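You operate a simulated robot arm through the tools that you are given. There is no shell and no other tool. Be economical: measure what you need, move in short steps, check, and stop when the job is done.

You run a simulated robot arm. Do the job below in one go: nothing can be reset, and whatever is moved stays where it is left.

TASK
Fetch the thick rod and stand it on top of the silver blue-marked scrap slug. Take the steel disc on the top of the flask bench and put it away on the top of the kiln bench. Take the metal bar from the top of the steel bench and leave it on the core box end of the flask bench. Fetch the cast pulley from the top of the steel bench and set it on the grey tile. Switch the gauge switch on. Put the small ingot marked "Mix 7" from the top of the steel bench on the top of the tall mould and the small ingot labelled "Mix 5" on the shelf under the cleaning bench. Do these in any order. Set down upright: thick rod.
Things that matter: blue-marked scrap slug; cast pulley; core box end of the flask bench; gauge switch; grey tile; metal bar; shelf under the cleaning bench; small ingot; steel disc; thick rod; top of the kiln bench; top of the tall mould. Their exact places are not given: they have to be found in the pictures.

The check looks at the end state, three seconds after you hand in, the way a careful person would. Anything else that was tipped, shoved, dropped, spilled or broken makes it a failure.

THE ROBOT
A 6-joint arm with a two-finger gripper on a trunk, on a base that drives. Base frame: it is fixed to the floor where the robot stands at the start and does not move with it; the origin is under the middle of the robot, x ahead of it, y to its left, z up; the surface under the hand at the start is at about z = 800. Readings come in mm, rad, newtons and seconds.
With the tool pointing down near the work surface it reaches from about 240 to 480 mm from the robot's upright axis, wherever it stands. Its first joint turns from -2.007 to 2.007 rad. Places, roughly: blue-marked scrap slug (5x5x5 cm) [3100, 100, 800]; cast pulley (7x7x3 cm) [800, -3100, 800]; core box end of the flask bench [600, 300, 800]; gauge switch [1000, -3200, 800]; grey tile (9x9x2 cm) [400, -3400, 800]; metal bar (11x5x3 cm) [800, -2900, 800]; shelf under the cleaning bench [2500, -8100, 300]; small ingot [750, -3750, 750]; steel disc (9x9x8 cm) [800, -1100, 800]; thick rod (3x3x12 cm) [500, 100, 900]; top of the kiln bench [3000, 200, 800]; top of the tall mould [2500, -2800, 1200]. Payload 2.1 kg.
Tool frame: the origin (TCP) lies between the finger pads and is the grasp point; the fingertips stand 20 mm ahead of it; z points along the fingers, y is the line along which they close. Largest opening 100 mm; the body of the gripper starts 63 mm behind the TCP.
Orientation is that of the tool frame in the base frame, as a unit quaternion [w, x, y, z]. With the fingers straight down and closing along the base's y, the tool's x points along the base's -x, its y along +y and its z along -z.

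THE INTERFACE
- The arm moves only by the tool step_arm. Its argument "series" is a list of rows, each an object (a shift or turn left out is 0, a gripper value left out holds the last) with "dp": the shift along the tool's x, y, z in mm, a list of three; "turn": the turn, a rotation vector about the tool's x, y, z in rad, a list of three; "jaw": the closure in counts, from 0 (fully open) to 255 (shut). In form: [{"dp": [x, y, z], "turn": [rx, ry, rz], "jaw": jaw}, ...]. A call has 1 to 8 rows; each row shifts and turns the commanded pose from where the row before left it, along the tool's axes as they then stand. A row lasts 0.2 s, in which the tool goes at most 50 mm and 0.15 rad; a call with a longer step from one row to the next is refused whole, and so is a gripper value outside its range. A pose out of reach is approached as far as the arm can. The call stops where the force on the tool passes 40 N (or 10 N more than at its start, if that is more) or the arm is blocked; 0.2 s more then pass. The fingers move at their own pace (about 153 mm/s each) and stop on an object; they squeeze with about 22 N. The grip force told is the motor's: it shows also when the fingers shut on nothing. Time passes only in rows, and 0.2 s behind the last, so rows that do not move let the fingers close. It gives the time, the measured TCP pose, the force on the tool (base axes), the opening and the grip force at its end, in the units of the frame above (readings bear some noise), with the torque about the TCP (base axes, N m) and any sound that the robot's microphone picked up.
- Cameras (640 x 400 px; columns grow to the right, rows downward): "scene" is now at [12.5, 135.5, 1460.6]; the picture's right is [-0.05, -1.00, 0.00], its down [-0.81, 0.04, -0.59] and it looks along [0.59, -0.03, -0.81] (base axes); focal length 270 px, centre (320, 200). "wrist" rides on the gripper at [70, -19, -99] in the tool frame; the picture's right is [0.26, 0.97, 0.00], its down [-0.75, 0.20, -0.63] and it looks along [-0.61, 0.16, 0.78] (tool axes); focal length 230 px, centre (320, 200).
- capture(camera): a new picture of that camera. It takes no simulated time.
- lift_body(by): slides the trunk up (or, below 0, down) by that many mm; the arm and the scene camera ride with it, the base frame stays. It gives what a move gives, with no picture.
- base_move(legs): drives the robot by 1 to 6 legs, each [ahead, turn to the left] in mm and rad, along the robot's own axes; the way and the turn of a leg run together, so that a leg with both is an arc; at most 1500 mm and 3.142 rad a leg. The arm and the cameras ride along, it lands a little off, and it stops where it bumps. It gives what a move gives.
- pan_tilt(pan, tilt): turns the head with the scene camera to pan (to the left, within 2.705 rad either way) and tilt (down, from -0.506 to 1.204), counted from straight ahead of the robot. It gives what a move gives.
- pixel_to_xyz(camera, pixels): there is no depth. For up to 12 entries [column, row, z] of the newest picture of that camera ("zoom" is the newest enlarged one), the place [x, y] in the base frame at which the ray of that pixel passes the height z, good to about 2 mm. It takes no simulated time.
- enlarge(camera, box): a new picture of the part [left, top, right, bottom] of that camera's present view, enlarged. It takes no simulated time.
- job_done(): hands the job in; it is judged then, once.

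Work in short steps. Measure before you move; look again where a grasp or a placing could have gone wrong, and mend it. You have 131 turns and 136 pictures in all, those below and enlarged ones among them. Open the gripper and draw the arm clear of the work before you hand the job in, unless the task says otherwise.

The tools are called after "Request:" by a JSON object that holds its "method" and its "body". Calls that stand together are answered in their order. step_arm: Moves the arm, as the interface text tells. Its arguments: {"type":"object","properties":{"series":{"type":"array"}},"required":["series"]} The other tools are called the same way: lift_body (by) slides the trunk up or down; base_move (legs) drives the base; pan_tilt (pan, tilt) turns the head that bears the scene camera; capture (camera) takes a picture; pixel_to_xyz (camera, pixels) gives the place at which the rays of pixels pass given heights; enlarge (camera, box) takes an enlarged picture of a part of a camera's view; job_done () hands the job in.

At the start:

```text
clock: 0.0
position: [340.6, 63.7, 1118.3]
tool_rot: [0.0, 0.0, 1.0, 0.0]
ft_force: [-0.6, 0.4, -0.8]
wrist_torque: [0.0, 0.02, 0.0]
grip_width: 100.1
grasp_force: 0.1
trunk travel left (down, up): [-678.0, 312.0]
robot x, y, heading: [-1.8, 1.2, 0.0]
head pan, tilt: [-0.051, 0.942]
```

scene: 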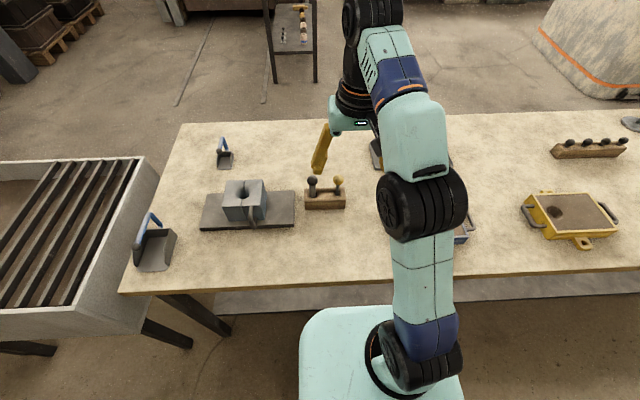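
wrist: 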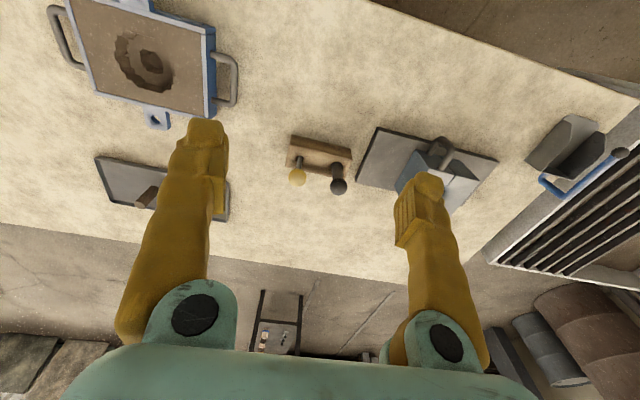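

The first pictures show the flask bench with several items, and the arm hides some of them. I'll enlarge the scene view and turn the head to look around.

Request:
{"method": "enlarge", "body": {"camera": "scene", "box": [180, 100, 500, 300]}}

Request:
{"method": "enlarge", "body": {"camera": "wrist", "box": [40, 0, 360, 240]}}

```text
2.00 times, centred on (340, 200) of scene
```

zoom: 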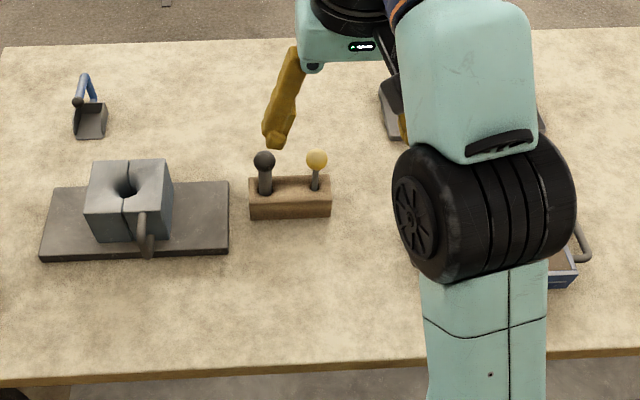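

```text
1.67 times, centred on (200, 120) of wrist
```

zoom: 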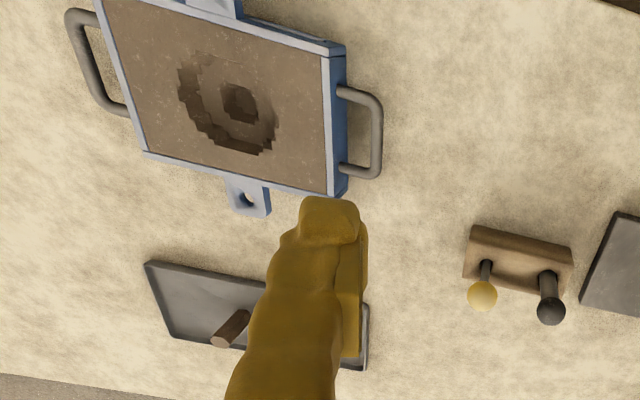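

I'll locate the wooden rack and other items by height.

Request:
{"method": "pixel_to_xyz", "body": {"camera": "scene", "pixels": [[312, 181, 900], [338, 181, 900], [325, 200, 820], [305, 210, 800], [346, 208, 800], [200, 229, 800], [294, 228, 800], [210, 192, 800], [122, 292, 800], [182, 124, 800], [150, 265, 800]]}}

Request:
{"method": "pan_tilt", "body": {"pan": 0.0, "tilt": 0.3}}

Request:
{"method": "capture", "body": {"camera": "scene"}}

Request:
{"method": "pan_tilt", "body": {"pan": -1.0, "tilt": 0.4}}

Request:
{"method": "capture", "body": {"camera": "scene"}}

Request:
{"method": "pan_tilt", "body": {"pan": -1.6, "tilt": 0.3}}

Request:
{"method": "capture", "body": {"camera": "scene"}}

Request:
{"method": "pan_tilt", "body": {"pan": -0.7, "tilt": 0.8}}

Request:
{"method": "capture", "body": {"camera": "scene"}}

```text
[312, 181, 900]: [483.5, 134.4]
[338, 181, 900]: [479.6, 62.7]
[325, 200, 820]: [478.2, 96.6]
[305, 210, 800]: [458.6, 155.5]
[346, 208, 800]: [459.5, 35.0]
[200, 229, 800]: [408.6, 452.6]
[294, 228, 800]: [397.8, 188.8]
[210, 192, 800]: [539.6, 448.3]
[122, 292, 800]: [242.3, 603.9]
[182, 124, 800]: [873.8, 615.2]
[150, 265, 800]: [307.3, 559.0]
```

```text
clock: 1.0
position: [341.7, 64.8, 1119.0]
tool_rot: [-0.001, -0.001, 1.0, 0.0]
ft_force: [-0.8, -0.3, 0.4]
wrist_torque: [0.0, 0.01, 0.03]
grip_width: 99.9
grasp_force: 0.1
trunk travel left (down, up): [-678.0, 312.0]
robot x, y, heading: [2.0, 1.8, -0.003]
head pan, tilt: [0.0, 0.3]
```

```text
131 pictures are left
```

scene: 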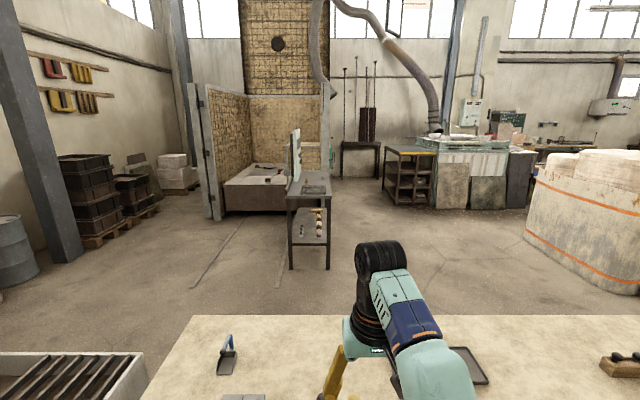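

```text
clock: 2.3
position: [341.2, 63.6, 1120.0]
tool_rot: [0.001, -0.001, 1.0, 0.0]
ft_force: [-0.7, -0.1, -0.9]
wrist_torque: [-0.04, 0.0, -0.03]
grip_width: 100.0
grasp_force: 0.0
trunk travel left (down, up): [-678.0, 312.0]
robot x, y, heading: [0.9, -3.1, -0.002]
head pan, tilt: [-1.0, 0.4]
```

```text
130 pictures are left
```

scene: 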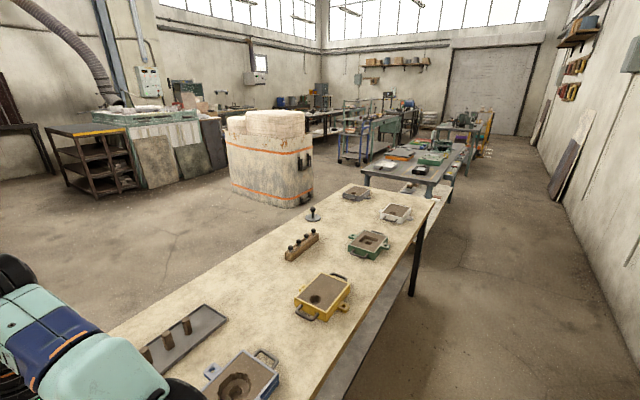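

```text
clock: 3.3
position: [340.9, 63.4, 1118.4]
tool_rot: [0.0, 0.0, 1.0, 0.001]
ft_force: [0.0, 0.0, 0.0]
wrist_torque: [0.0, 0.0, -0.06]
grip_width: 100.2
grasp_force: 0.1
trunk travel left (down, up): [-678.0, 312.0]
robot x, y, heading: [1.2, 1.0, 0.002]
head pan, tilt: [-1.6, 0.3]
```

```text
129 pictures are left
```

scene: 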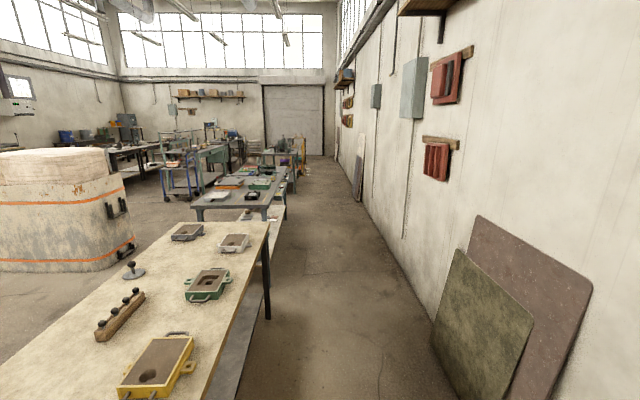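

```text
clock: 4.5
position: [341.0, 64.8, 1119.3]
tool_rot: [0.0, 0.0, 1.0, 0.0]
ft_force: [-0.7, 0.1, 0.1]
wrist_torque: [-0.06, -0.02, -0.02]
grip_width: 100.0
grasp_force: 0.0
trunk travel left (down, up): [-678.0, 312.0]
robot x, y, heading: [-2.0, -0.9, 0.002]
head pan, tilt: [-0.7, 0.799]
```

```text
128 pictures are left
```

scene: 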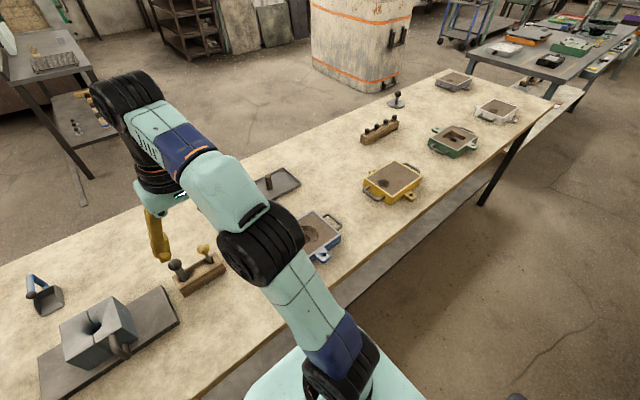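

The rack with the black and yellow knobs is near (195,275), and brown stub rods lie in the tray near (275,185). I'll zoom in on both to decide which is the thick rod.

Request:
{"method": "enlarge", "body": {"camera": "scene", "box": [140, 220, 260, 300]}}

Request:
{"method": "enlarge", "body": {"camera": "wrist", "box": [250, 100, 410, 220]}}

Request:
{"method": "enlarge", "body": {"camera": "scene", "box": [230, 130, 390, 270]}}

```text
5.00 times, centred on (200, 260) of scene
```

zoom: 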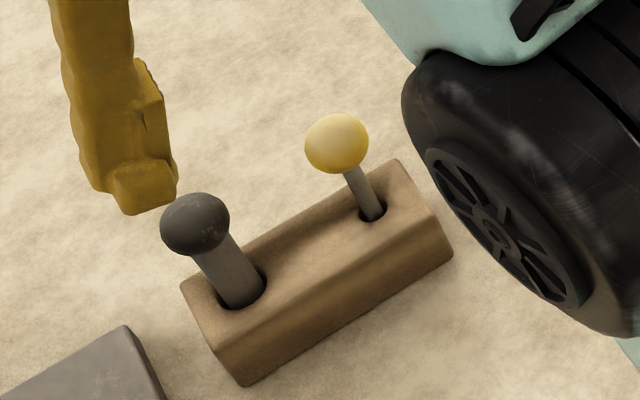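

```text
3.33 times, centred on (330, 160) of wrist
```

zoom: 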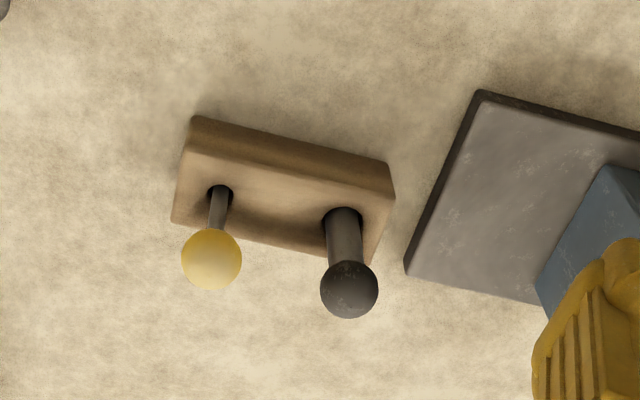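

```text
2.86 times, centred on (310, 200) of scene
```

zoom: 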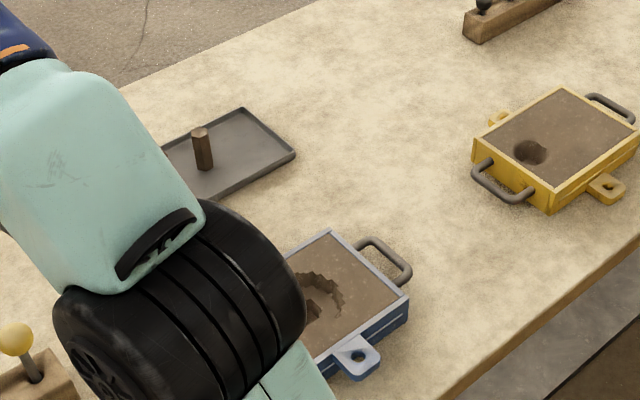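

The thick rod is the black-knobbed one at the rack's left. I'll triangulate its ball with both cameras: scene (175,265) and wrist (338.8,186.8).

Request:
{"method": "pixel_to_xyz", "body": {"camera": "scene", "pixels": [[175, 265, 880], [175, 265, 900], [175, 265, 920], [184.5, 279.5, 840], [184.5, 279.5, 850], [203.5, 245, 920], [203.5, 245, 880]]}}

Request:
{"method": "pixel_to_xyz", "body": {"camera": "wrist", "pixels": [[338.8, 186.8, 880], [338.8, 186.8, 900], [338.8, 186.8, 920], [336.5, 163.5, 840], [336.5, 163.5, 850], [297.4, 177.7, 880], [297.4, 177.7, 900], [297.4, 177.7, 920]]}}

```text
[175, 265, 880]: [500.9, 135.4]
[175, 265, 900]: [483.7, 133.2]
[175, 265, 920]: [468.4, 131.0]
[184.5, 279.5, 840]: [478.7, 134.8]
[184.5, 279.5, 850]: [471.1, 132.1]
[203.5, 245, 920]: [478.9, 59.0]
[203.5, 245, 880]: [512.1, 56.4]
```

```text
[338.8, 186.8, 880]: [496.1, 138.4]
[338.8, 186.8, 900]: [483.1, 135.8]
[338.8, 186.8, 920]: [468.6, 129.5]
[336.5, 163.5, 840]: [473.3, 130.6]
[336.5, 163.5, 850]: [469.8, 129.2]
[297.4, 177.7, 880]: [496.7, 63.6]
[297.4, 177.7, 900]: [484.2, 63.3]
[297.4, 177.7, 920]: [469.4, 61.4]
```

The black rod stands at about (476,133), with its ball centre near z 908 and the block top near 845. I'll part-close the jaw, move above it at z≈965 and check the reach.

Request:
{"method": "step_arm", "body": {"series": [{"dp": [-33, 17, 38], "jaw": 100}, {"dp": [-34, 17, 38]}, {"dp": [-34, 17, 38]}, {"dp": [-34, 18, 38]}, {"dp": [0, 0, 0]}]}}

Request:
{"method": "capture", "body": {"camera": "wrist"}}

Request:
{"method": "capture", "body": {"camera": "scene"}}

```text
refused: row 1 steps farther than a row can; nothing moved
```

```text
124 pictures are left
```

wrist: 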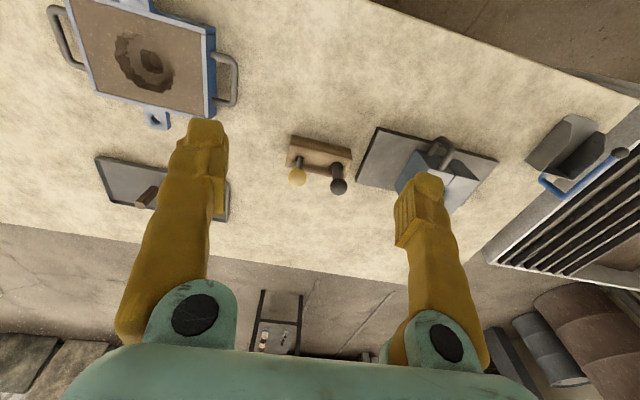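

```text
123 pictures are left
```

scene: 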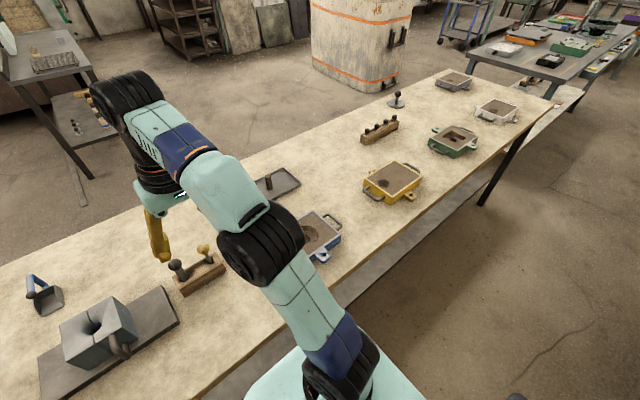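

The row step was over 50 mm in 3D, so nothing moved. I'll use smaller steps.

Request:
{"method": "step_arm", "body": {"series": [{"dp": [-22, 11, 25], "jaw": 100}, {"dp": [-22, 11, 25]}, {"dp": [-22, 11, 25]}, {"dp": [-23, 12, 25]}, {"dp": [-23, 12, 27]}, {"dp": [-23, 12, 27]}, {"dp": [0, 0, 0]}]}}

Request:
{"method": "capture", "body": {"camera": "wrist"}}

Request:
{"method": "enlarge", "body": {"camera": "scene", "box": [120, 200, 280, 300]}}

```text
clock: 6.1
position: [441.3, 120.5, 959.3]
tool_rot: [0.0, -0.001, 1.0, 0.0]
ft_force: [-0.4, -0.1, 0.8]
wrist_torque: [0.01, -0.02, -0.02]
grip_width: 60.6
grasp_force: 0.1
out of reach, approached as far as the arm can: row 4, 5, 6
trunk travel left (down, up): [-678.0, 312.0]
robot x, y, heading: [-3.1, -0.3, 0.001]
head pan, tilt: [-0.7, 0.799]
```

```text
122 pictures are left
```

wrist: 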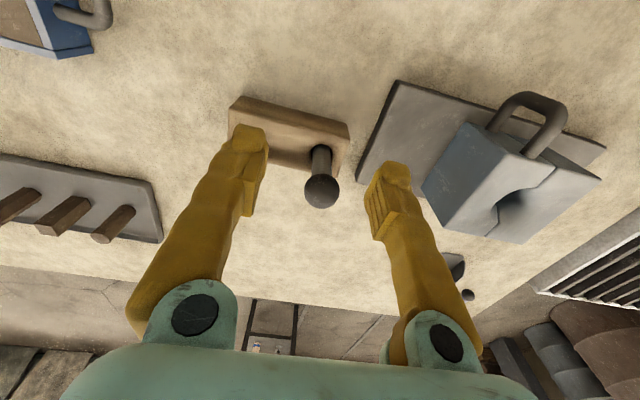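

```text
4.00 times, centred on (200, 250) of scene
```

zoom: 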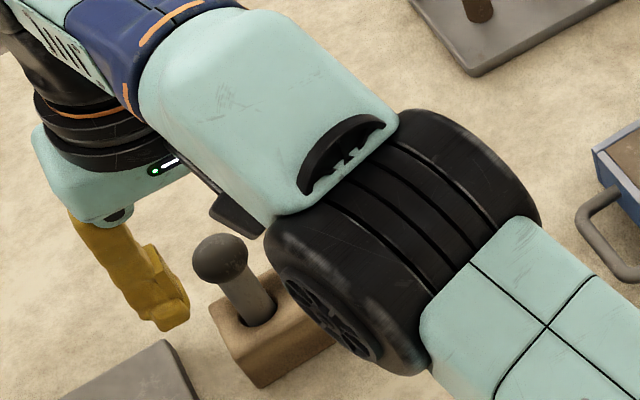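

The arm ends 35 mm short of x=476, so the base must go forward a little. I'll look down to see the gap between the base and the bench.

Request:
{"method": "pan_tilt", "body": {"pan": 0.9, "tilt": 1.2}}

Request:
{"method": "capture", "body": {"camera": "scene"}}

```text
clock: 7.8
position: [441.5, 121.6, 958.2]
tool_rot: [0.0, 0.0, 1.0, -0.001]
ft_force: [-0.8, 0.2, -0.8]
wrist_torque: [0.01, 0.0, -0.02]
grip_width: 60.8
grasp_force: 0.0
trunk travel left (down, up): [-678.0, 312.0]
robot x, y, heading: [-0.0, 1.1, -0.003]
head pan, tilt: [0.901, 1.201]
```

```text
120 pictures are left
```

scene: 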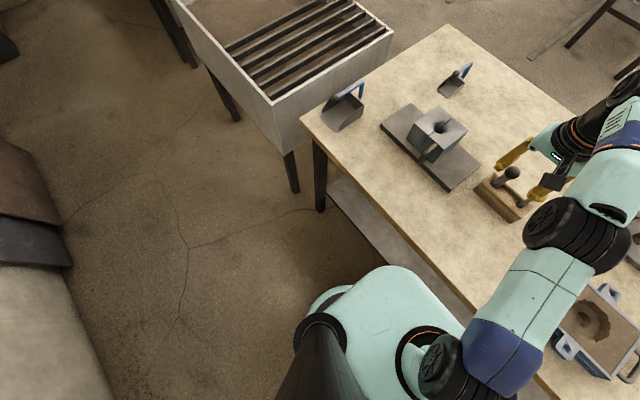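

There is some gap ahead of the base. I'll creep ahead 30 mm.

Request:
{"method": "base_move", "body": {"legs": [[30, 0]]}}

Request:
{"method": "capture", "body": {"camera": "scene"}}

```text
clock: 8.6
position: [467.2, 121.5, 959.7]
tool_rot: [0.002, 0.0, 1.0, 0.0]
ft_force: [-0.4, 0.6, -0.3]
wrist_torque: [-0.01, -0.05, -0.02]
grip_width: 60.8
grasp_force: 0.1
trunk travel left (down, up): [-678.0, 312.0]
robot x, y, heading: [30.6, 2.5, -0.004]
head pan, tilt: [0.901, 1.201]
```

```text
119 pictures are left
```

scene: 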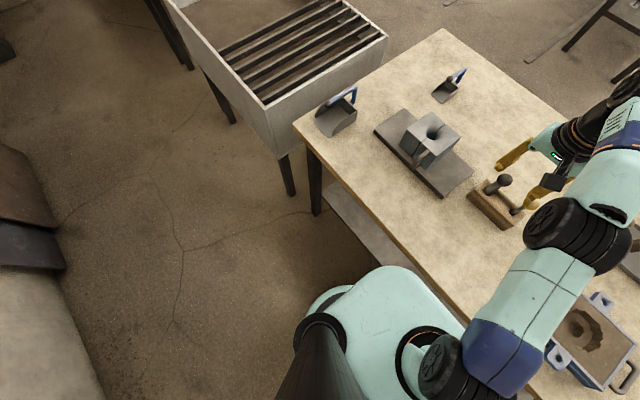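

Moved without a bump. I'll step to (476,133) at z≈950 and check with the wrist camera that the fingers straddle the ball.

Request:
{"method": "step_arm", "body": {"series": [{"dp": [-8, 11, 5]}, {"dp": [0, 0, 5]}, {"dp": [0, 0, 0]}]}}

Request:
{"method": "capture", "body": {"camera": "wrist"}}

Request:
{"method": "enlarge", "body": {"camera": "scene", "box": [440, 120, 600, 240]}}

Request:
{"method": "pixel_to_xyz", "body": {"camera": "scene", "pixels": [[506, 180, 890], [506, 180, 900], [506, 180, 910], [506, 180, 920]]}}

```text
clock: 9.4
position: [473.5, 130.5, 946.7]
tool_rot: [-0.001, 0.0, 1.0, 0.0]
ft_force: [0.4, 0.0, 0.5]
wrist_torque: [0.03, 0.01, -0.01]
grip_width: 60.9
grasp_force: 0.2
out of reach, approached as far as the arm can: row 1
trunk travel left (down, up): [-678.0, 312.0]
robot x, y, heading: [31.6, -2.4, -0.0]
head pan, tilt: [0.901, 1.201]
```

```text
118 pictures are left
```

wrist: 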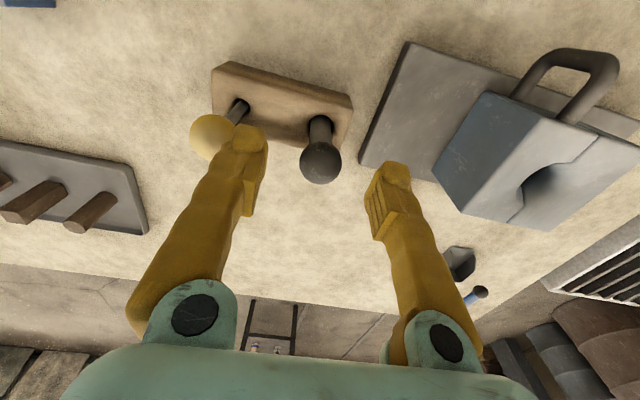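

```text
3.33 times, centred on (520, 180) of scene
```

zoom: 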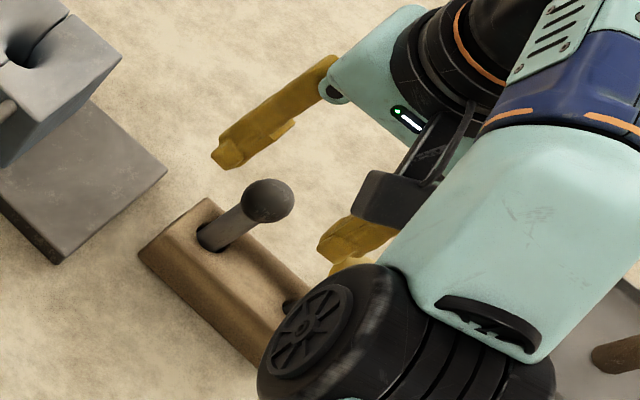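

```text
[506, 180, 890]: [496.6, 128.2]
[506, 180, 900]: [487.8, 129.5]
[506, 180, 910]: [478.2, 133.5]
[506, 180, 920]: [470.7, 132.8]
```

The ball at wrist (320,163) is centred between the fingers and in line with the tool axis. I'll descend to z≈880 and close.

Request:
{"method": "step_arm", "body": {"series": [{"dp": [0, 0, 25]}, {"dp": [-3, 1, 25]}, {"dp": [0, 0, 15]}, {"dp": [0, 0, 0], "jaw": 255}, {"dp": [0, 0, 0]}, {"dp": [0, 0, 0]}]}}

Request:
{"method": "capture", "body": {"camera": "wrist"}}

Request:
{"method": "enlarge", "body": {"camera": "scene", "box": [440, 120, 600, 240]}}

```text
clock: 10.8
position: [484.1, 135.5, 884.6]
tool_rot: [-0.002, 0.0, 1.0, -0.001]
ft_force: [0.5, 0.2, 0.6]
wrist_torque: [0.07, -0.03, -0.02]
grip_width: 17.9
grasp_force: 22.4
out of reach, approached as far as the arm can: row 1, 3
trunk travel left (down, up): [-678.0, 312.0]
robot x, y, heading: [33.7, -0.3, -0.003]
head pan, tilt: [0.901, 1.201]
```

```text
116 pictures are left
```

wrist: 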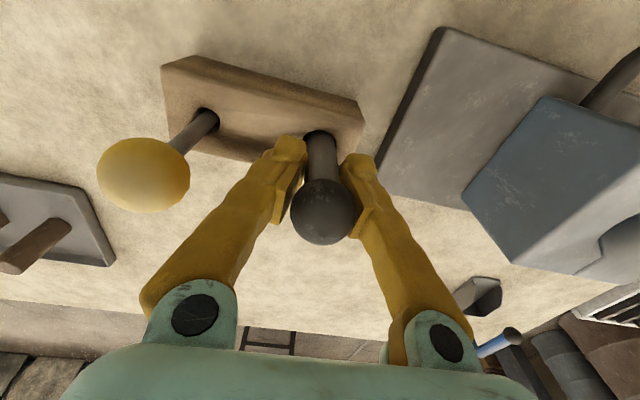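

```text
3.33 times, centred on (520, 180) of scene
```

zoom: 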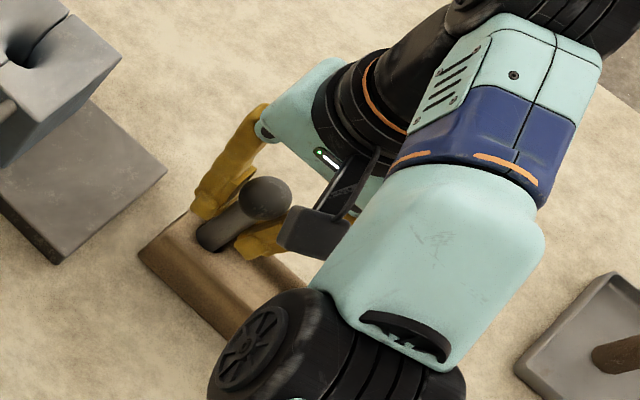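

The grip is good (17.9 mm), but the TCP overshot to x=484 while the rod is near 476. I'll reopen, shift back 8 mm and regrip.

Request:
{"method": "step_arm", "body": {"series": [{"dp": [0, 0, 0], "jaw": 140}, {"dp": [4, 0, 0]}, {"dp": [4, -1, 0]}, {"dp": [0, 0, 0]}, {"dp": [0, 0, 0], "jaw": 255}, {"dp": [0, 0, 0]}, {"dp": [0, 0, 0]}]}}

Request:
{"method": "capture", "body": {"camera": "wrist"}}

```text
clock: 12.4
position: [483.6, 136.0, 884.8]
tool_rot: [-0.002, 0.0, 1.0, -0.001]
ft_force: [0.0, -0.3, 0.6]
wrist_torque: [-0.01, 0.03, -0.02]
grip_width: 17.7
grasp_force: 22.5
out of reach, approached as far as the arm can: row 2, 3
trunk travel left (down, up): [-678.0, 312.0]
robot x, y, heading: [27.0, 2.1, -0.002]
head pan, tilt: [0.901, 1.201]
```

```text
114 pictures are left
```

wrist: 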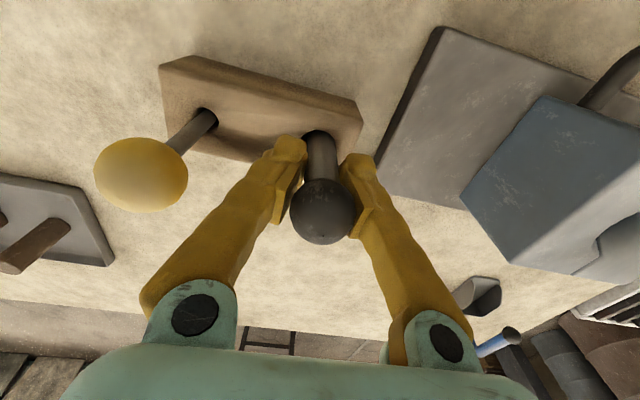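

The commanded pose still lies beyond reach (around x≈509), so it must be pulled back further. I'll reopen and retreat the command in steps, then read the result.

Request:
{"method": "step_arm", "body": {"series": [{"dp": [0, 0, 0], "jaw": 140}, {"dp": [8, -2, 0]}, {"dp": [8, -2, 0]}, {"dp": [8, -2, 0]}, {"dp": [0, 0, 0]}]}}

```text
clock: 13.6
position: [482.4, 136.5, 885.2]
tool_rot: [-0.001, 0.0, 1.0, 0.001]
ft_force: [0.0, 0.1, 0.3]
wrist_torque: [0.0, 0.04, -0.03]
grip_width: 45.0
grasp_force: 0.0
out of reach, approached as far as the arm can: row 2, 3, 4
trunk travel left (down, up): [-678.0, 312.0]
robot x, y, heading: [30.1, -0.9, 0.0]
head pan, tilt: [0.901, 1.201]
```

Now the command should be near the boundary. I'll take one more step of 8 mm back.

Request:
{"method": "step_arm", "body": {"series": [{"dp": [8, -1, 0]}, {"dp": [0, 0, 0]}]}}

Request:
{"method": "capture", "body": {"camera": "wrist"}}

```text
clock: 14.2
position: [482.4, 137.6, 886.8]
tool_rot: [-0.001, 0.0, 1.0, 0.0]
ft_force: [0.5, 0.4, 0.2]
wrist_torque: [0.03, -0.01, 0.02]
grip_width: 44.9
grasp_force: 0.0
out of reach, approached as far as the arm can: row 1
trunk travel left (down, up): [-678.0, 312.0]
robot x, y, heading: [27.8, 5.4, 0.001]
head pan, tilt: [0.901, 1.201]
```

```text
113 pictures are left
```

wrist: 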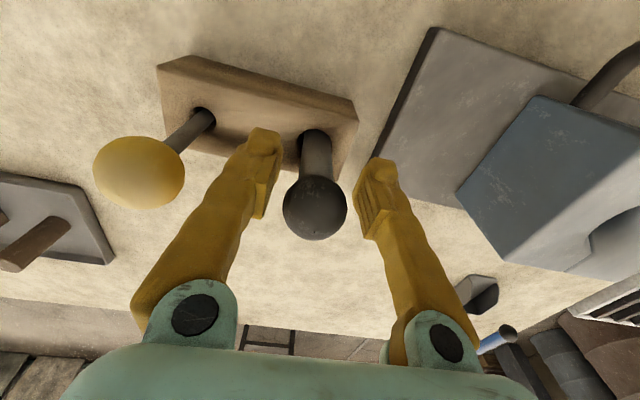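

Still bounded. I'll keep retreating in small rows.

Request:
{"method": "step_arm", "body": {"series": [{"dp": [8, -1, 0]}, {"dp": [0, 0, 0]}]}}

Request:
{"method": "step_arm", "body": {"series": [{"dp": [5, 0, 0]}, {"dp": [0, 0, 0]}]}}

```text
clock: 14.8
position: [481.2, 140.3, 887.5]
tool_rot: [-0.001, 0.0, 1.0, 0.0]
ft_force: [0.5, 0.3, 0.0]
wrist_torque: [-0.03, -0.02, 0.04]
grip_width: 45.1
grasp_force: 0.1
out of reach, approached as far as the arm can: row 1
trunk travel left (down, up): [-678.0, 312.0]
robot x, y, heading: [28.0, -1.5, 0.001]
head pan, tilt: [0.901, 1.201]
```

```text
clock: 15.4
position: [482.0, 139.6, 887.9]
tool_rot: [0.0, 0.0, 1.0, -0.001]
ft_force: [-0.5, -0.6, 0.9]
wrist_torque: [-0.02, 0.0, -0.01]
grip_width: 45.2
grasp_force: 0.0
out of reach, approached as far as the arm can: row 1
trunk travel left (down, up): [-678.0, 312.0]
robot x, y, heading: [31.2, -2.4, -0.004]
head pan, tilt: [0.901, 1.201]
```

The projection drifts in y too. I'll retreat by 8 in x and 5 in −y per row for two rows and read.

Request:
{"method": "step_arm", "body": {"series": [{"dp": [8, -5, 0]}, {"dp": [0, 0, 0]}]}}

Request:
{"method": "step_arm", "body": {"series": [{"dp": [6, -3, 0]}, {"dp": [0, 0, 0]}]}}

```text
clock: 16.0
position: [482.7, 137.8, 889.3]
tool_rot: [-0.001, -0.001, 1.0, -0.001]
ft_force: [-0.4, 0.1, 0.0]
wrist_torque: [0.0, 0.01, 0.03]
grip_width: 45.3
grasp_force: 0.2
out of reach, approached as far as the arm can: row 1
trunk travel left (down, up): [-678.0, 312.0]
robot x, y, heading: [31.5, -0.6, -0.002]
head pan, tilt: [0.901, 1.201]
```

```text
clock: 16.6
position: [481.7, 136.8, 889.8]
tool_rot: [-0.001, 0.0, 1.0, 0.0]
ft_force: [-1.2, -0.1, 0.7]
wrist_torque: [-0.02, 0.02, 0.01]
grip_width: 45.1
grasp_force: 0.0
out of reach, approached as far as the arm can: row 1
trunk travel left (down, up): [-678.0, 312.0]
robot x, y, heading: [30.0, 0.4, -0.007]
head pan, tilt: [0.901, 1.201]
```

Commanded z is evidently 890. I'll continue retreating x in larger steps until it stops reporting out of reach.

Request:
{"method": "step_arm", "body": {"series": [{"dp": [8, -1, 0]}, {"dp": [0, 0, 0]}]}}

Request:
{"method": "step_arm", "body": {"series": [{"dp": [4, 0, 0]}, {"dp": [0, 0, 0]}]}}

```text
clock: 17.2
position: [481.8, 136.8, 890.0]
tool_rot: [-0.001, 0.001, 1.0, 0.0]
ft_force: [0.5, -0.2, 0.5]
wrist_torque: [0.0, -0.02, 0.01]
grip_width: 45.1
grasp_force: 0.0
out of reach, approached as far as the arm can: row 1
trunk travel left (down, up): [-678.0, 312.0]
robot x, y, heading: [28.4, -0.7, -0.004]
head pan, tilt: [0.901, 1.201]
```

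```text
clock: 17.8
position: [481.2, 136.8, 890.5]
tool_rot: [0.0, -0.001, 1.0, 0.0]
ft_force: [-0.2, -0.7, 0.4]
wrist_torque: [0.0, 0.01, -0.05]
grip_width: 44.8
grasp_force: 0.1
out of reach, approached as far as the arm can: row 1
trunk travel left (down, up): [-678.0, 312.0]
robot x, y, heading: [28.9, -0.3, -0.0]
head pan, tilt: [0.901, 1.201]
```

The arm seems stuck at a stretched configuration. I'll raise it (the 45 mm opening clears the ball) and see if it follows.

Request:
{"method": "step_arm", "body": {"series": [{"dp": [0, 0, -20]}, {"dp": [0, 0, -20]}, {"dp": [0, 0, -20]}, {"dp": [0, 0, 0]}]}}

Request:
{"method": "step_arm", "body": {"series": [{"dp": [10, 0, 0]}, {"dp": [10, 0, 0]}, {"dp": [0, 0, 0]}]}}

```text
clock: 18.8
position: [471.7, 131.9, 948.0]
tool_rot: [0.0, 0.0, 1.0, 0.0]
ft_force: [0.0, 0.2, 0.0]
wrist_torque: [0.02, 0.0, -0.03]
grip_width: 45.2
grasp_force: 0.1
out of reach, approached as far as the arm can: row 2, 3
trunk travel left (down, up): [-678.0, 312.0]
robot x, y, heading: [30.6, -0.8, 0.001]
head pan, tilt: [0.901, 1.201]
```

```text
clock: 19.6
position: [467.6, 134.5, 950.3]
tool_rot: [-0.001, 0.0, 1.0, 0.0]
ft_force: [-0.4, 0.5, -0.1]
wrist_torque: [0.01, 0.01, 0.0]
grip_width: 45.0
grasp_force: 0.1
out of reach, approached as far as the arm can: row 1, 2
trunk travel left (down, up): [-678.0, 312.0]
robot x, y, heading: [28.9, 1.8, -0.002]
head pan, tilt: [0.901, 1.201]
```

It begins to follow. I'll back off more until it reports in reach.

Request:
{"method": "step_arm", "body": {"series": [{"dp": [15, 0, 0]}, {"dp": [15, 0, 0]}, {"dp": [0, 0, 0]}]}}

```text
clock: 20.4
position: [463.6, 139.5, 954.3]
tool_rot: [-0.001, 0.0, 1.0, 0.0]
ft_force: [-0.4, -0.5, 0.6]
wrist_torque: [0.0, -0.04, -0.01]
grip_width: 45.3
grasp_force: 0.1
out of reach, approached as far as the arm can: row 1, 2
trunk travel left (down, up): [-678.0, 312.0]
robot x, y, heading: [31.3, -2.7, -0.007]
head pan, tilt: [0.901, 1.201]
```

The commanded target is still beyond the boundary. I'll keep retreating it.

Request:
{"method": "step_arm", "body": {"series": [{"dp": [15, 0, 0]}, {"dp": [15, 0, 0]}, {"dp": [0, 0, 0]}]}}

```text
clock: 21.2
position: [462.8, 141.0, 957.0]
tool_rot: [0.0, -0.001, 1.0, 0.0]
ft_force: [0.3, -0.4, -0.3]
wrist_torque: [0.0, -0.05, -0.03]
grip_width: 45.0
grasp_force: 0.1
out of reach, approached as far as the arm can: row 1, 2
trunk travel left (down, up): [-678.0, 312.0]
robot x, y, heading: [27.2, 2.3, -0.003]
head pan, tilt: [0.901, 1.201]
```

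It looks singular at full stretch. I'll try bigger inward and upward rows to bend the elbow.

Request:
{"method": "step_arm", "body": {"series": [{"dp": [30, 0, -38]}, {"dp": [30, -10, -36]}, {"dp": [30, -10, -36]}, {"dp": [30, 0, -36]}, {"dp": [0, 0, 0]}]}}

```text
clock: 22.4
position: [348.6, 123.7, 1115.7]
tool_rot: [0.0, 0.0, 1.0, 0.0]
ft_force: [0.0, 1.0, -0.3]
wrist_torque: [-0.02, -0.01, -0.01]
grip_width: 45.1
grasp_force: 0.0
out of reach, approached as far as the arm can: row 1, 2
trunk travel left (down, up): [-678.0, 312.0]
robot x, y, heading: [29.3, 2.5, -0.004]
head pan, tilt: [0.901, 1.201]
```

The arm is free again. I'll drive ahead 40 mm more so the grasp lies well within reach.

Request:
{"method": "base_move", "body": {"legs": [[40, 0]]}}

Request:
{"method": "pan_tilt", "body": {"pan": 0.6, "tilt": 1.1}}

Request:
{"method": "capture", "body": {"camera": "scene"}}

```text
clock: 23.3
position: [383.4, 124.4, 1115.8]
tool_rot: [0.002, -0.001, 1.0, 0.0]
ft_force: [-0.2, 0.0, 0.6]
wrist_torque: [0.03, -0.06, -0.01]
grip_width: 45.3
grasp_force: 0.0
trunk travel left (down, up): [-678.0, 312.0]
robot x, y, heading: [66.7, 0.5, 0.007]
head pan, tilt: [0.901, 1.201]
```

```text
clock: 24.1
position: [387.9, 123.5, 1114.8]
tool_rot: [0.0, 0.0, 1.0, -0.001]
ft_force: [0.3, -0.1, 0.9]
wrist_torque: [0.03, -0.03, 0.02]
grip_width: 44.8
grasp_force: 0.2
trunk travel left (down, up): [-678.0, 312.0]
robot x, y, heading: [71.1, -2.9, 0.001]
head pan, tilt: [0.6, 1.1]
```

```text
112 pictures are left
```

scene: 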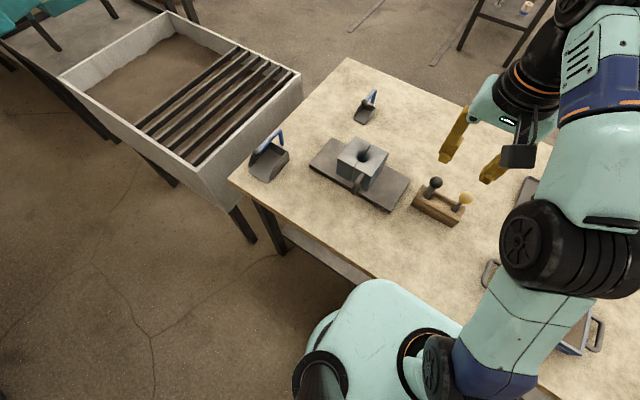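

Base is at x≈69. I'll lower first, then move out to above the rod.

Request:
{"method": "step_arm", "body": {"series": [{"dp": [0, 0, 38], "jaw": 100}, {"dp": [0, 0, 38]}, {"dp": [0, 0, 38]}, {"dp": [0, 0, 36]}, {"dp": [-30, 4, 0]}, {"dp": [-30, 3, 0]}, {"dp": [-28, 3, 0]}, {"dp": [0, 0, 0]}]}}

Request:
{"method": "capture", "body": {"camera": "wrist"}}

```text
clock: 25.9
position: [475.2, 133.9, 966.0]
tool_rot: [0.001, 0.0, 1.0, 0.0]
ft_force: [-0.2, -0.2, 0.2]
wrist_torque: [0.02, 0.0, -0.01]
grip_width: 60.5
grasp_force: 0.1
trunk travel left (down, up): [-678.0, 312.0]
robot x, y, heading: [71.3, 1.7, 0.0]
head pan, tilt: [0.6, 1.1]
```

```text
111 pictures are left
```

wrist: 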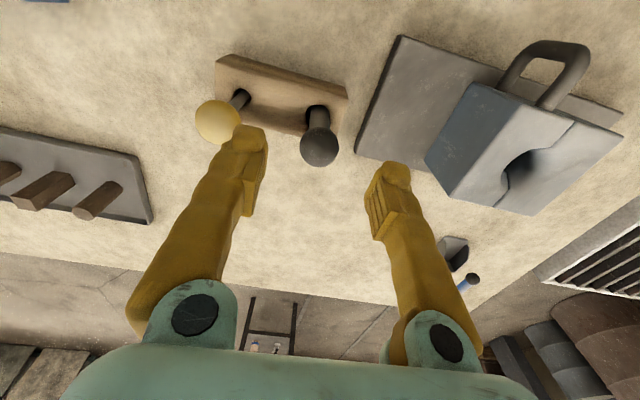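

The ball (320,147) and the hole (316,112) match the tool axis. I'll descend to z≈881 and close.

Request:
{"method": "step_arm", "body": {"series": [{"dp": [0, 0, 30]}, {"dp": [0, 0, 30]}, {"dp": [0, 0, 25]}, {"dp": [0, 0, 0], "jaw": 255}, {"dp": [0, 0, 0]}, {"dp": [0, 0, 0]}, {"dp": [0, 0, 0]}]}}

Request:
{"method": "capture", "body": {"camera": "wrist"}}

```text
clock: 27.5
position: [473.2, 134.6, 881.6]
tool_rot: [0.001, -0.001, 1.0, 0.0]
ft_force: [-0.5, -1.0, 0.0]
wrist_torque: [0.01, 0.02, 0.03]
grip_width: 17.5
grasp_force: 22.3
trunk travel left (down, up): [-678.0, 312.0]
robot x, y, heading: [70.5, -1.1, 0.003]
head pan, tilt: [0.6, 1.1]
```

```text
110 pictures are left
```

wrist: 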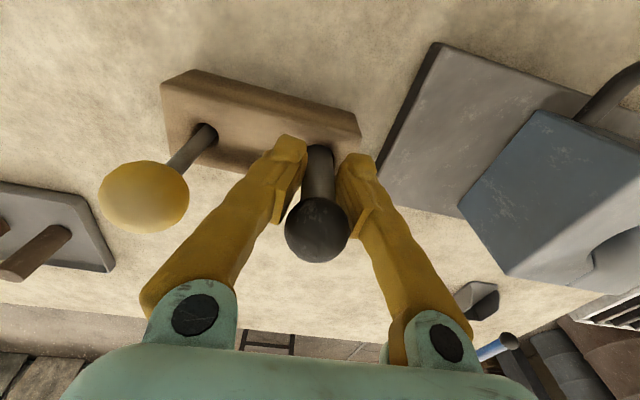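

Gripped at 17.5 mm and on axis. I'll lift straight out with the trunk.

Request:
{"method": "lift_body", "body": {"by": 200}}

Request:
{"method": "capture", "body": {"camera": "wrist"}}

Request:
{"method": "capture", "body": {"camera": "scene"}}

```text
clock: 29.6
position: [475.8, 134.4, 1080.3]
tool_rot: [0.0, -0.001, 1.0, 0.0]
ft_force: [-0.5, 0.0, -1.8]
wrist_torque: [-0.01, -0.01, -0.01]
grip_width: 17.6
grasp_force: 22.0
trunk travel left (down, up): [-878.0, 112.0]
robot x, y, heading: [70.1, 2.6, -0.004]
head pan, tilt: [0.6, 1.1]
```

```text
109 pictures are left
```

wrist: 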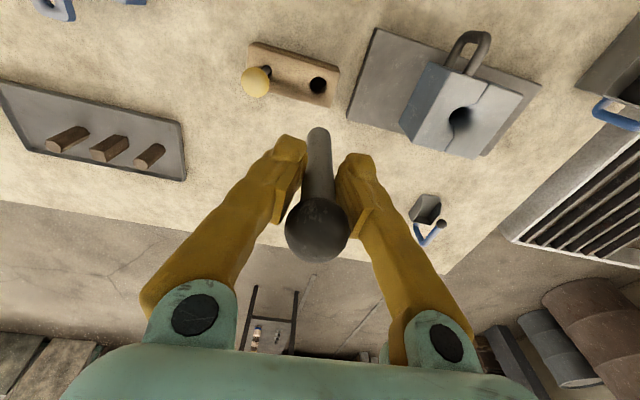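

```text
108 pictures are left
```

scene: 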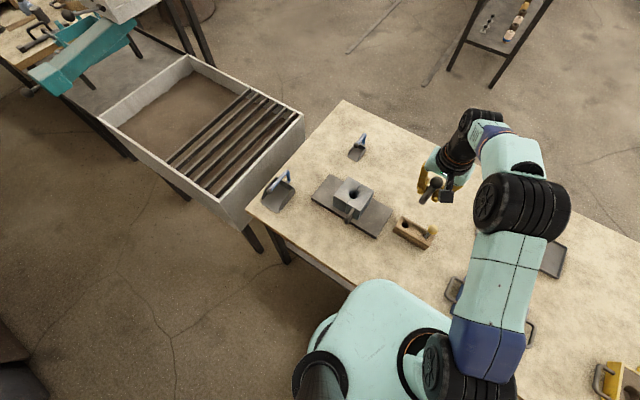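

The rod is out and hangs upright, its bottom about 73 mm below the TCP. Next I'll map the route around the bench with the head.

Request:
{"method": "pan_tilt", "body": {"pan": -1.2, "tilt": 0.5}}

Request:
{"method": "capture", "body": {"camera": "scene"}}

Request:
{"method": "pixel_to_xyz", "body": {"camera": "scene", "pixels": [[320, 200, 800], [320, 200, 0], [320, 100, 800], [320, 100, 0], [420, 100, 800], [200, 200, 0]]}}

Request:
{"method": "pan_tilt", "body": {"pan": -0.3, "tilt": 0.4}}

Request:
{"method": "capture", "body": {"camera": "scene"}}

Request:
{"method": "pan_tilt", "body": {"pan": 1.1, "tilt": 0.4}}

Request:
{"method": "capture", "body": {"camera": "scene"}}

```text
clock: 31.4
position: [475.6, 134.7, 1079.8]
tool_rot: [0.0, -0.001, 1.0, 0.0]
ft_force: [0.0, -0.9, -1.1]
wrist_torque: [-0.04, -0.03, -0.01]
grip_width: 17.5
grasp_force: 22.0
trunk travel left (down, up): [-878.0, 112.0]
robot x, y, heading: [70.6, 1.7, 0.007]
head pan, tilt: [-1.201, 0.499]
```

```text
107 pictures are left
```

scene: 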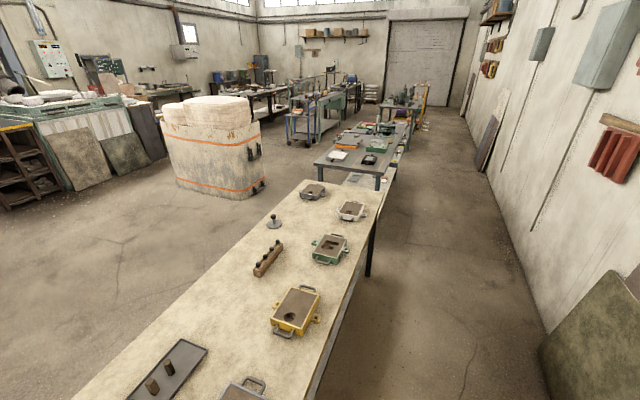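

```text
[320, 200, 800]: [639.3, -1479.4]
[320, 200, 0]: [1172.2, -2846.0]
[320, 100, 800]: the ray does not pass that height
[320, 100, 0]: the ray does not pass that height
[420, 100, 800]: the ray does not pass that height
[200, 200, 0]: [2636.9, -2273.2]
```

```text
clock: 32.6
position: [475.1, 134.1, 1080.6]
tool_rot: [0.001, -0.001, 1.0, 0.0]
ft_force: [-0.7, 0.2, -0.7]
wrist_torque: [-0.01, -0.02, 0.0]
grip_width: 17.3
grasp_force: 21.7
trunk travel left (down, up): [-878.0, 112.0]
robot x, y, heading: [66.2, -1.9, 0.003]
head pan, tilt: [-0.3, 0.4]
```

```text
106 pictures are left
```

scene: 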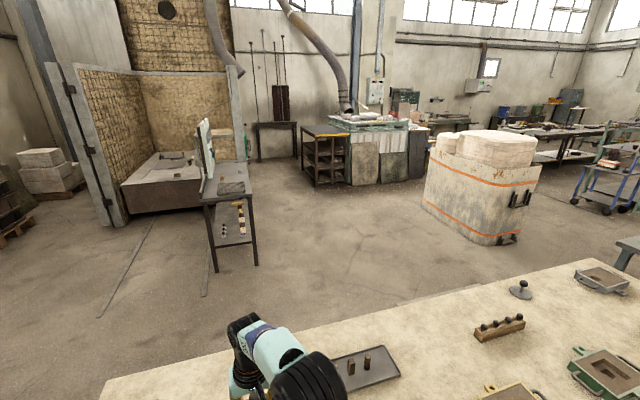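

```text
clock: 34.2
position: [475.2, 134.4, 1081.0]
tool_rot: [0.0, 0.0, 1.0, 0.001]
ft_force: [-0.3, 0.2, -0.6]
wrist_torque: [0.02, 0.07, 0.0]
grip_width: 17.7
grasp_force: 21.7
trunk travel left (down, up): [-878.0, 112.0]
robot x, y, heading: [64.2, -0.1, 0.006]
head pan, tilt: [1.1, 0.4]
```

```text
105 pictures are left
```

scene: 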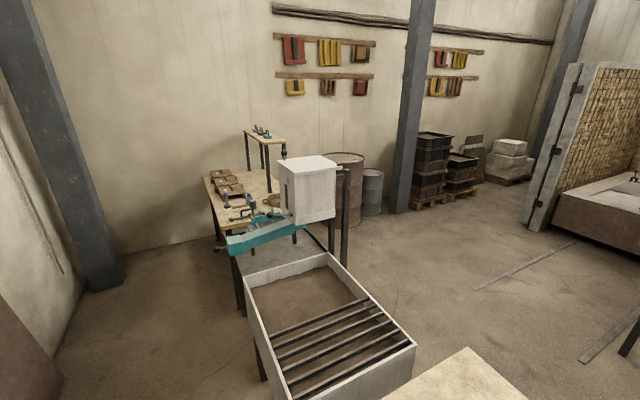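

The kiln bench lies beyond the flask bench, at (230,190) in the second picture, so I must go around the flask bench's right end. I'll pull the arm in, back off, face −y and drive along the aisle to see the gap between the benches.

Request:
{"method": "step_arm", "body": {"series": [{"dp": [40, -20, 0]}, {"dp": [40, -20, 0]}, {"dp": [30, -20, 0]}, {"dp": [0, 0, 0]}]}}

Request:
{"method": "base_move", "body": {"legs": [[-330, 0], [0, -1.571], [1250, 0]]}}

Request:
{"method": "pan_tilt", "body": {"pan": 0.7, "tilt": 0.6}}

Request:
{"method": "capture", "body": {"camera": "scene"}}

```text
clock: 35.2
position: [364.9, 75.0, 1079.2]
tool_rot: [0.0, -0.001, 1.0, -0.001]
ft_force: [1.0, -0.5, -1.3]
wrist_torque: [0.0, -0.01, 0.0]
grip_width: 17.6
grasp_force: 21.8
trunk travel left (down, up): [-878.0, 112.0]
robot x, y, heading: [68.5, 2.5, 0.0]
head pan, tilt: [1.1, 0.4]
```

```text
clock: 47.1
position: [-200.7, -1544.9, 1080.3]
tool_rot: [0.0, 0.71, 0.704, 0.001]
ft_force: [-0.7, -0.3, -0.4]
wrist_torque: [0.03, -0.02, -0.01]
grip_width: 17.5
grasp_force: 21.7
trunk travel left (down, up): [-878.0, 112.0]
robot x, y, heading: [-271.6, -1244.2, -1.582]
head pan, tilt: [1.1, 0.4]
```

```text
clock: 48.0
position: [-201.6, -1545.3, 1080.5]
tool_rot: [0.0, 0.71, 0.704, 0.0]
ft_force: [-0.1, 0.0, -1.0]
wrist_torque: [0.0, -0.01, 0.03]
grip_width: 17.8
grasp_force: 22.2
trunk travel left (down, up): [-878.0, 112.0]
robot x, y, heading: [-275.0, -1248.7, -1.583]
head pan, tilt: [0.7, 0.6]
```

```text
104 pictures are left
```

scene: 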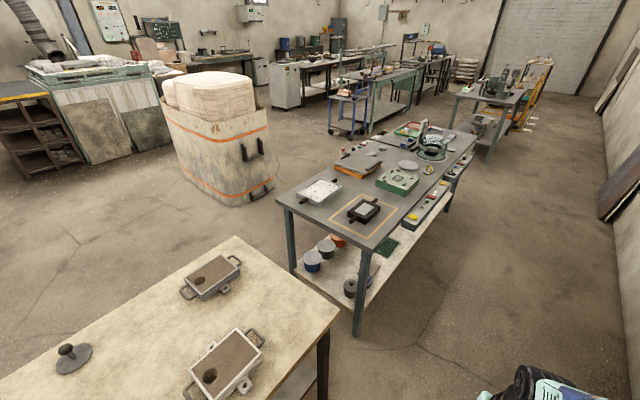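

The gap between the flask and steel benches is visible. I'll measure the corners: flask bench (340,308) and (236,237), steel bench (374,250) and (277,198).

Request:
{"method": "pixel_to_xyz", "body": {"camera": "scene", "pixels": [[340, 308, 800], [236, 237, 800], [374, 250, 800], [277, 198, 800], [356, 337, 0], [293, 272, 0], [475, 140, 800], [415, 124, 800], [190, 185, 0], [270, 200, 0], [70, 352, 830]]}}

Request:
{"method": "enlarge", "body": {"camera": "scene", "box": [270, 100, 490, 250]}}

```text
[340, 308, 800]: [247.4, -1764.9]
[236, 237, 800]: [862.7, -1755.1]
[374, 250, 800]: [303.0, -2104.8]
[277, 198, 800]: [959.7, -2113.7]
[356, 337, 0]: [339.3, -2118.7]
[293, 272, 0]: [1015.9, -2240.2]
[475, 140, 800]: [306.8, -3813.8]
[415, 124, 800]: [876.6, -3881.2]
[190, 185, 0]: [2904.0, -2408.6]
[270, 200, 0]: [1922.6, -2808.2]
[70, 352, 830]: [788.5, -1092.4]
```

```text
2.67 times, centred on (380, 175) of scene
```

zoom: 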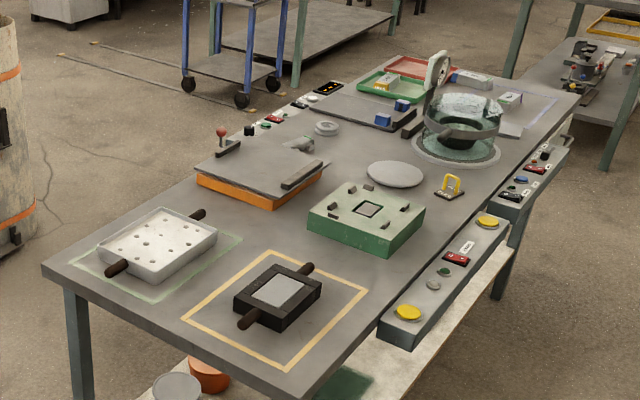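

The gap is only about 340 mm, so I go around the steel bench's far end (y≈−3880). I'll drive down the aisle and look ahead there.

Request:
{"method": "base_move", "body": {"legs": [[1500, 0.01], [1000, 0]]}}

Request:
{"method": "pan_tilt", "body": {"pan": 0.7, "tilt": 0.6}}

Request:
{"method": "capture", "body": {"camera": "scene"}}

Request:
{"method": "pixel_to_xyz", "body": {"camera": "scene", "pixels": [[320, 200, 0], [200, 200, 0], [440, 200, 0], [320, 250, 0], [200, 250, 800], [440, 250, 800]]}}

```text
clock: 60.2
position: [-193.0, -4049.0, 1079.5]
tool_rot: [0.0, 0.703, 0.711, 0.0]
ft_force: [0.5, -0.5, -1.4]
wrist_torque: [-0.01, 0.03, 0.0]
grip_width: 17.7
grasp_force: 21.9
trunk travel left (down, up): [-878.0, 112.0]
robot x, y, heading: [-270.0, -3752.8, -1.561]
head pan, tilt: [0.7, 0.6]
```

```text
clock: 60.8
position: [-191.7, -4050.6, 1080.2]
tool_rot: [0.001, 0.702, 0.712, 0.0]
ft_force: [0.2, -0.4, -0.1]
wrist_torque: [0.0, -0.01, 0.0]
grip_width: 17.6
grasp_force: 21.6
trunk travel left (down, up): [-878.0, 112.0]
robot x, y, heading: [-270.7, -3752.8, -1.564]
head pan, tilt: [0.7, 0.6]
```

```text
102 pictures are left
```

scene: 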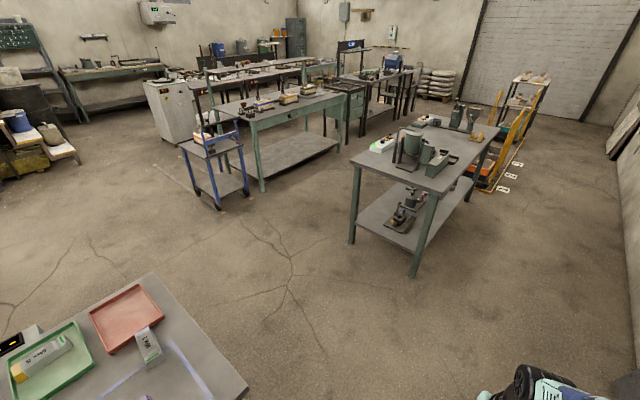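

```text
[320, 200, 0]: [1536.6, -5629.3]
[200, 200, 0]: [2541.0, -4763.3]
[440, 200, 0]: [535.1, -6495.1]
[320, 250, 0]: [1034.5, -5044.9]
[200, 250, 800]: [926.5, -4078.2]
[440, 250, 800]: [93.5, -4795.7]
```

There is plenty of room to pass. Two labelled ingots appear at (40,355) and (148,345), so I'll zoom in to read the labels.

Request:
{"method": "enlarge", "body": {"camera": "scene", "box": [0, 270, 250, 400]}}

Request:
{"method": "pan_tilt", "body": {"pan": 1.5, "tilt": 0.9}}

Request:
{"method": "capture", "body": {"camera": "scene"}}

Request:
{"method": "enlarge", "body": {"camera": "scene", "box": [220, 60, 440, 200]}}

```text
2.56 times, centred on (125, 335) of scene
```

zoom: 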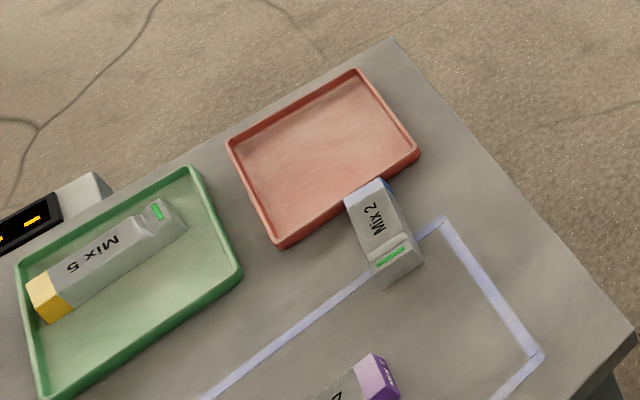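

```text
clock: 61.9
position: [-191.6, -4049.4, 1080.0]
tool_rot: [0.0, 0.703, 0.712, 0.001]
ft_force: [1.0, 0.8, -1.2]
wrist_torque: [0.01, 0.03, -0.01]
grip_width: 17.7
grasp_force: 21.0
trunk travel left (down, up): [-878.0, 112.0]
robot x, y, heading: [-272.0, -3753.9, -1.562]
head pan, tilt: [1.499, 0.901]
```

```text
100 pictures are left
```

scene: 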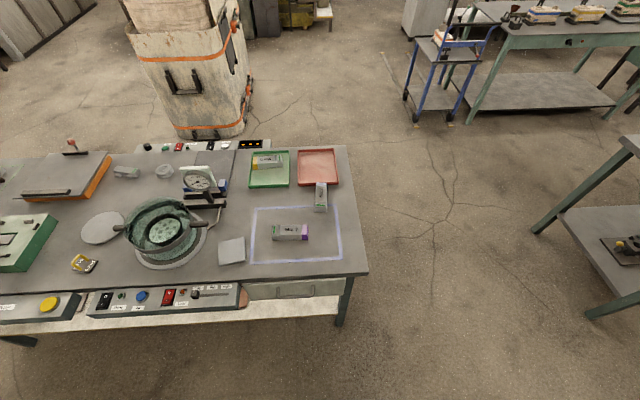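

```text
2.86 times, centred on (330, 130) of scene
```

zoom: 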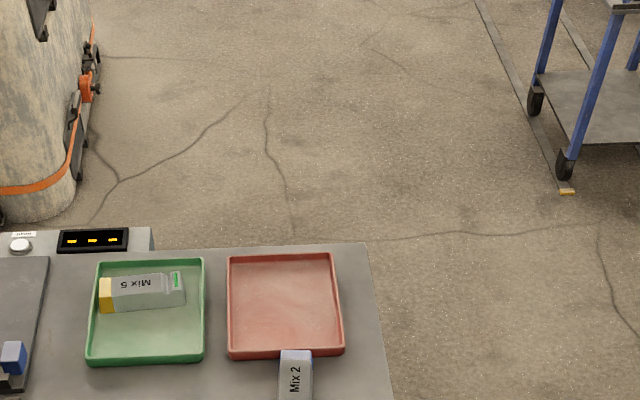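

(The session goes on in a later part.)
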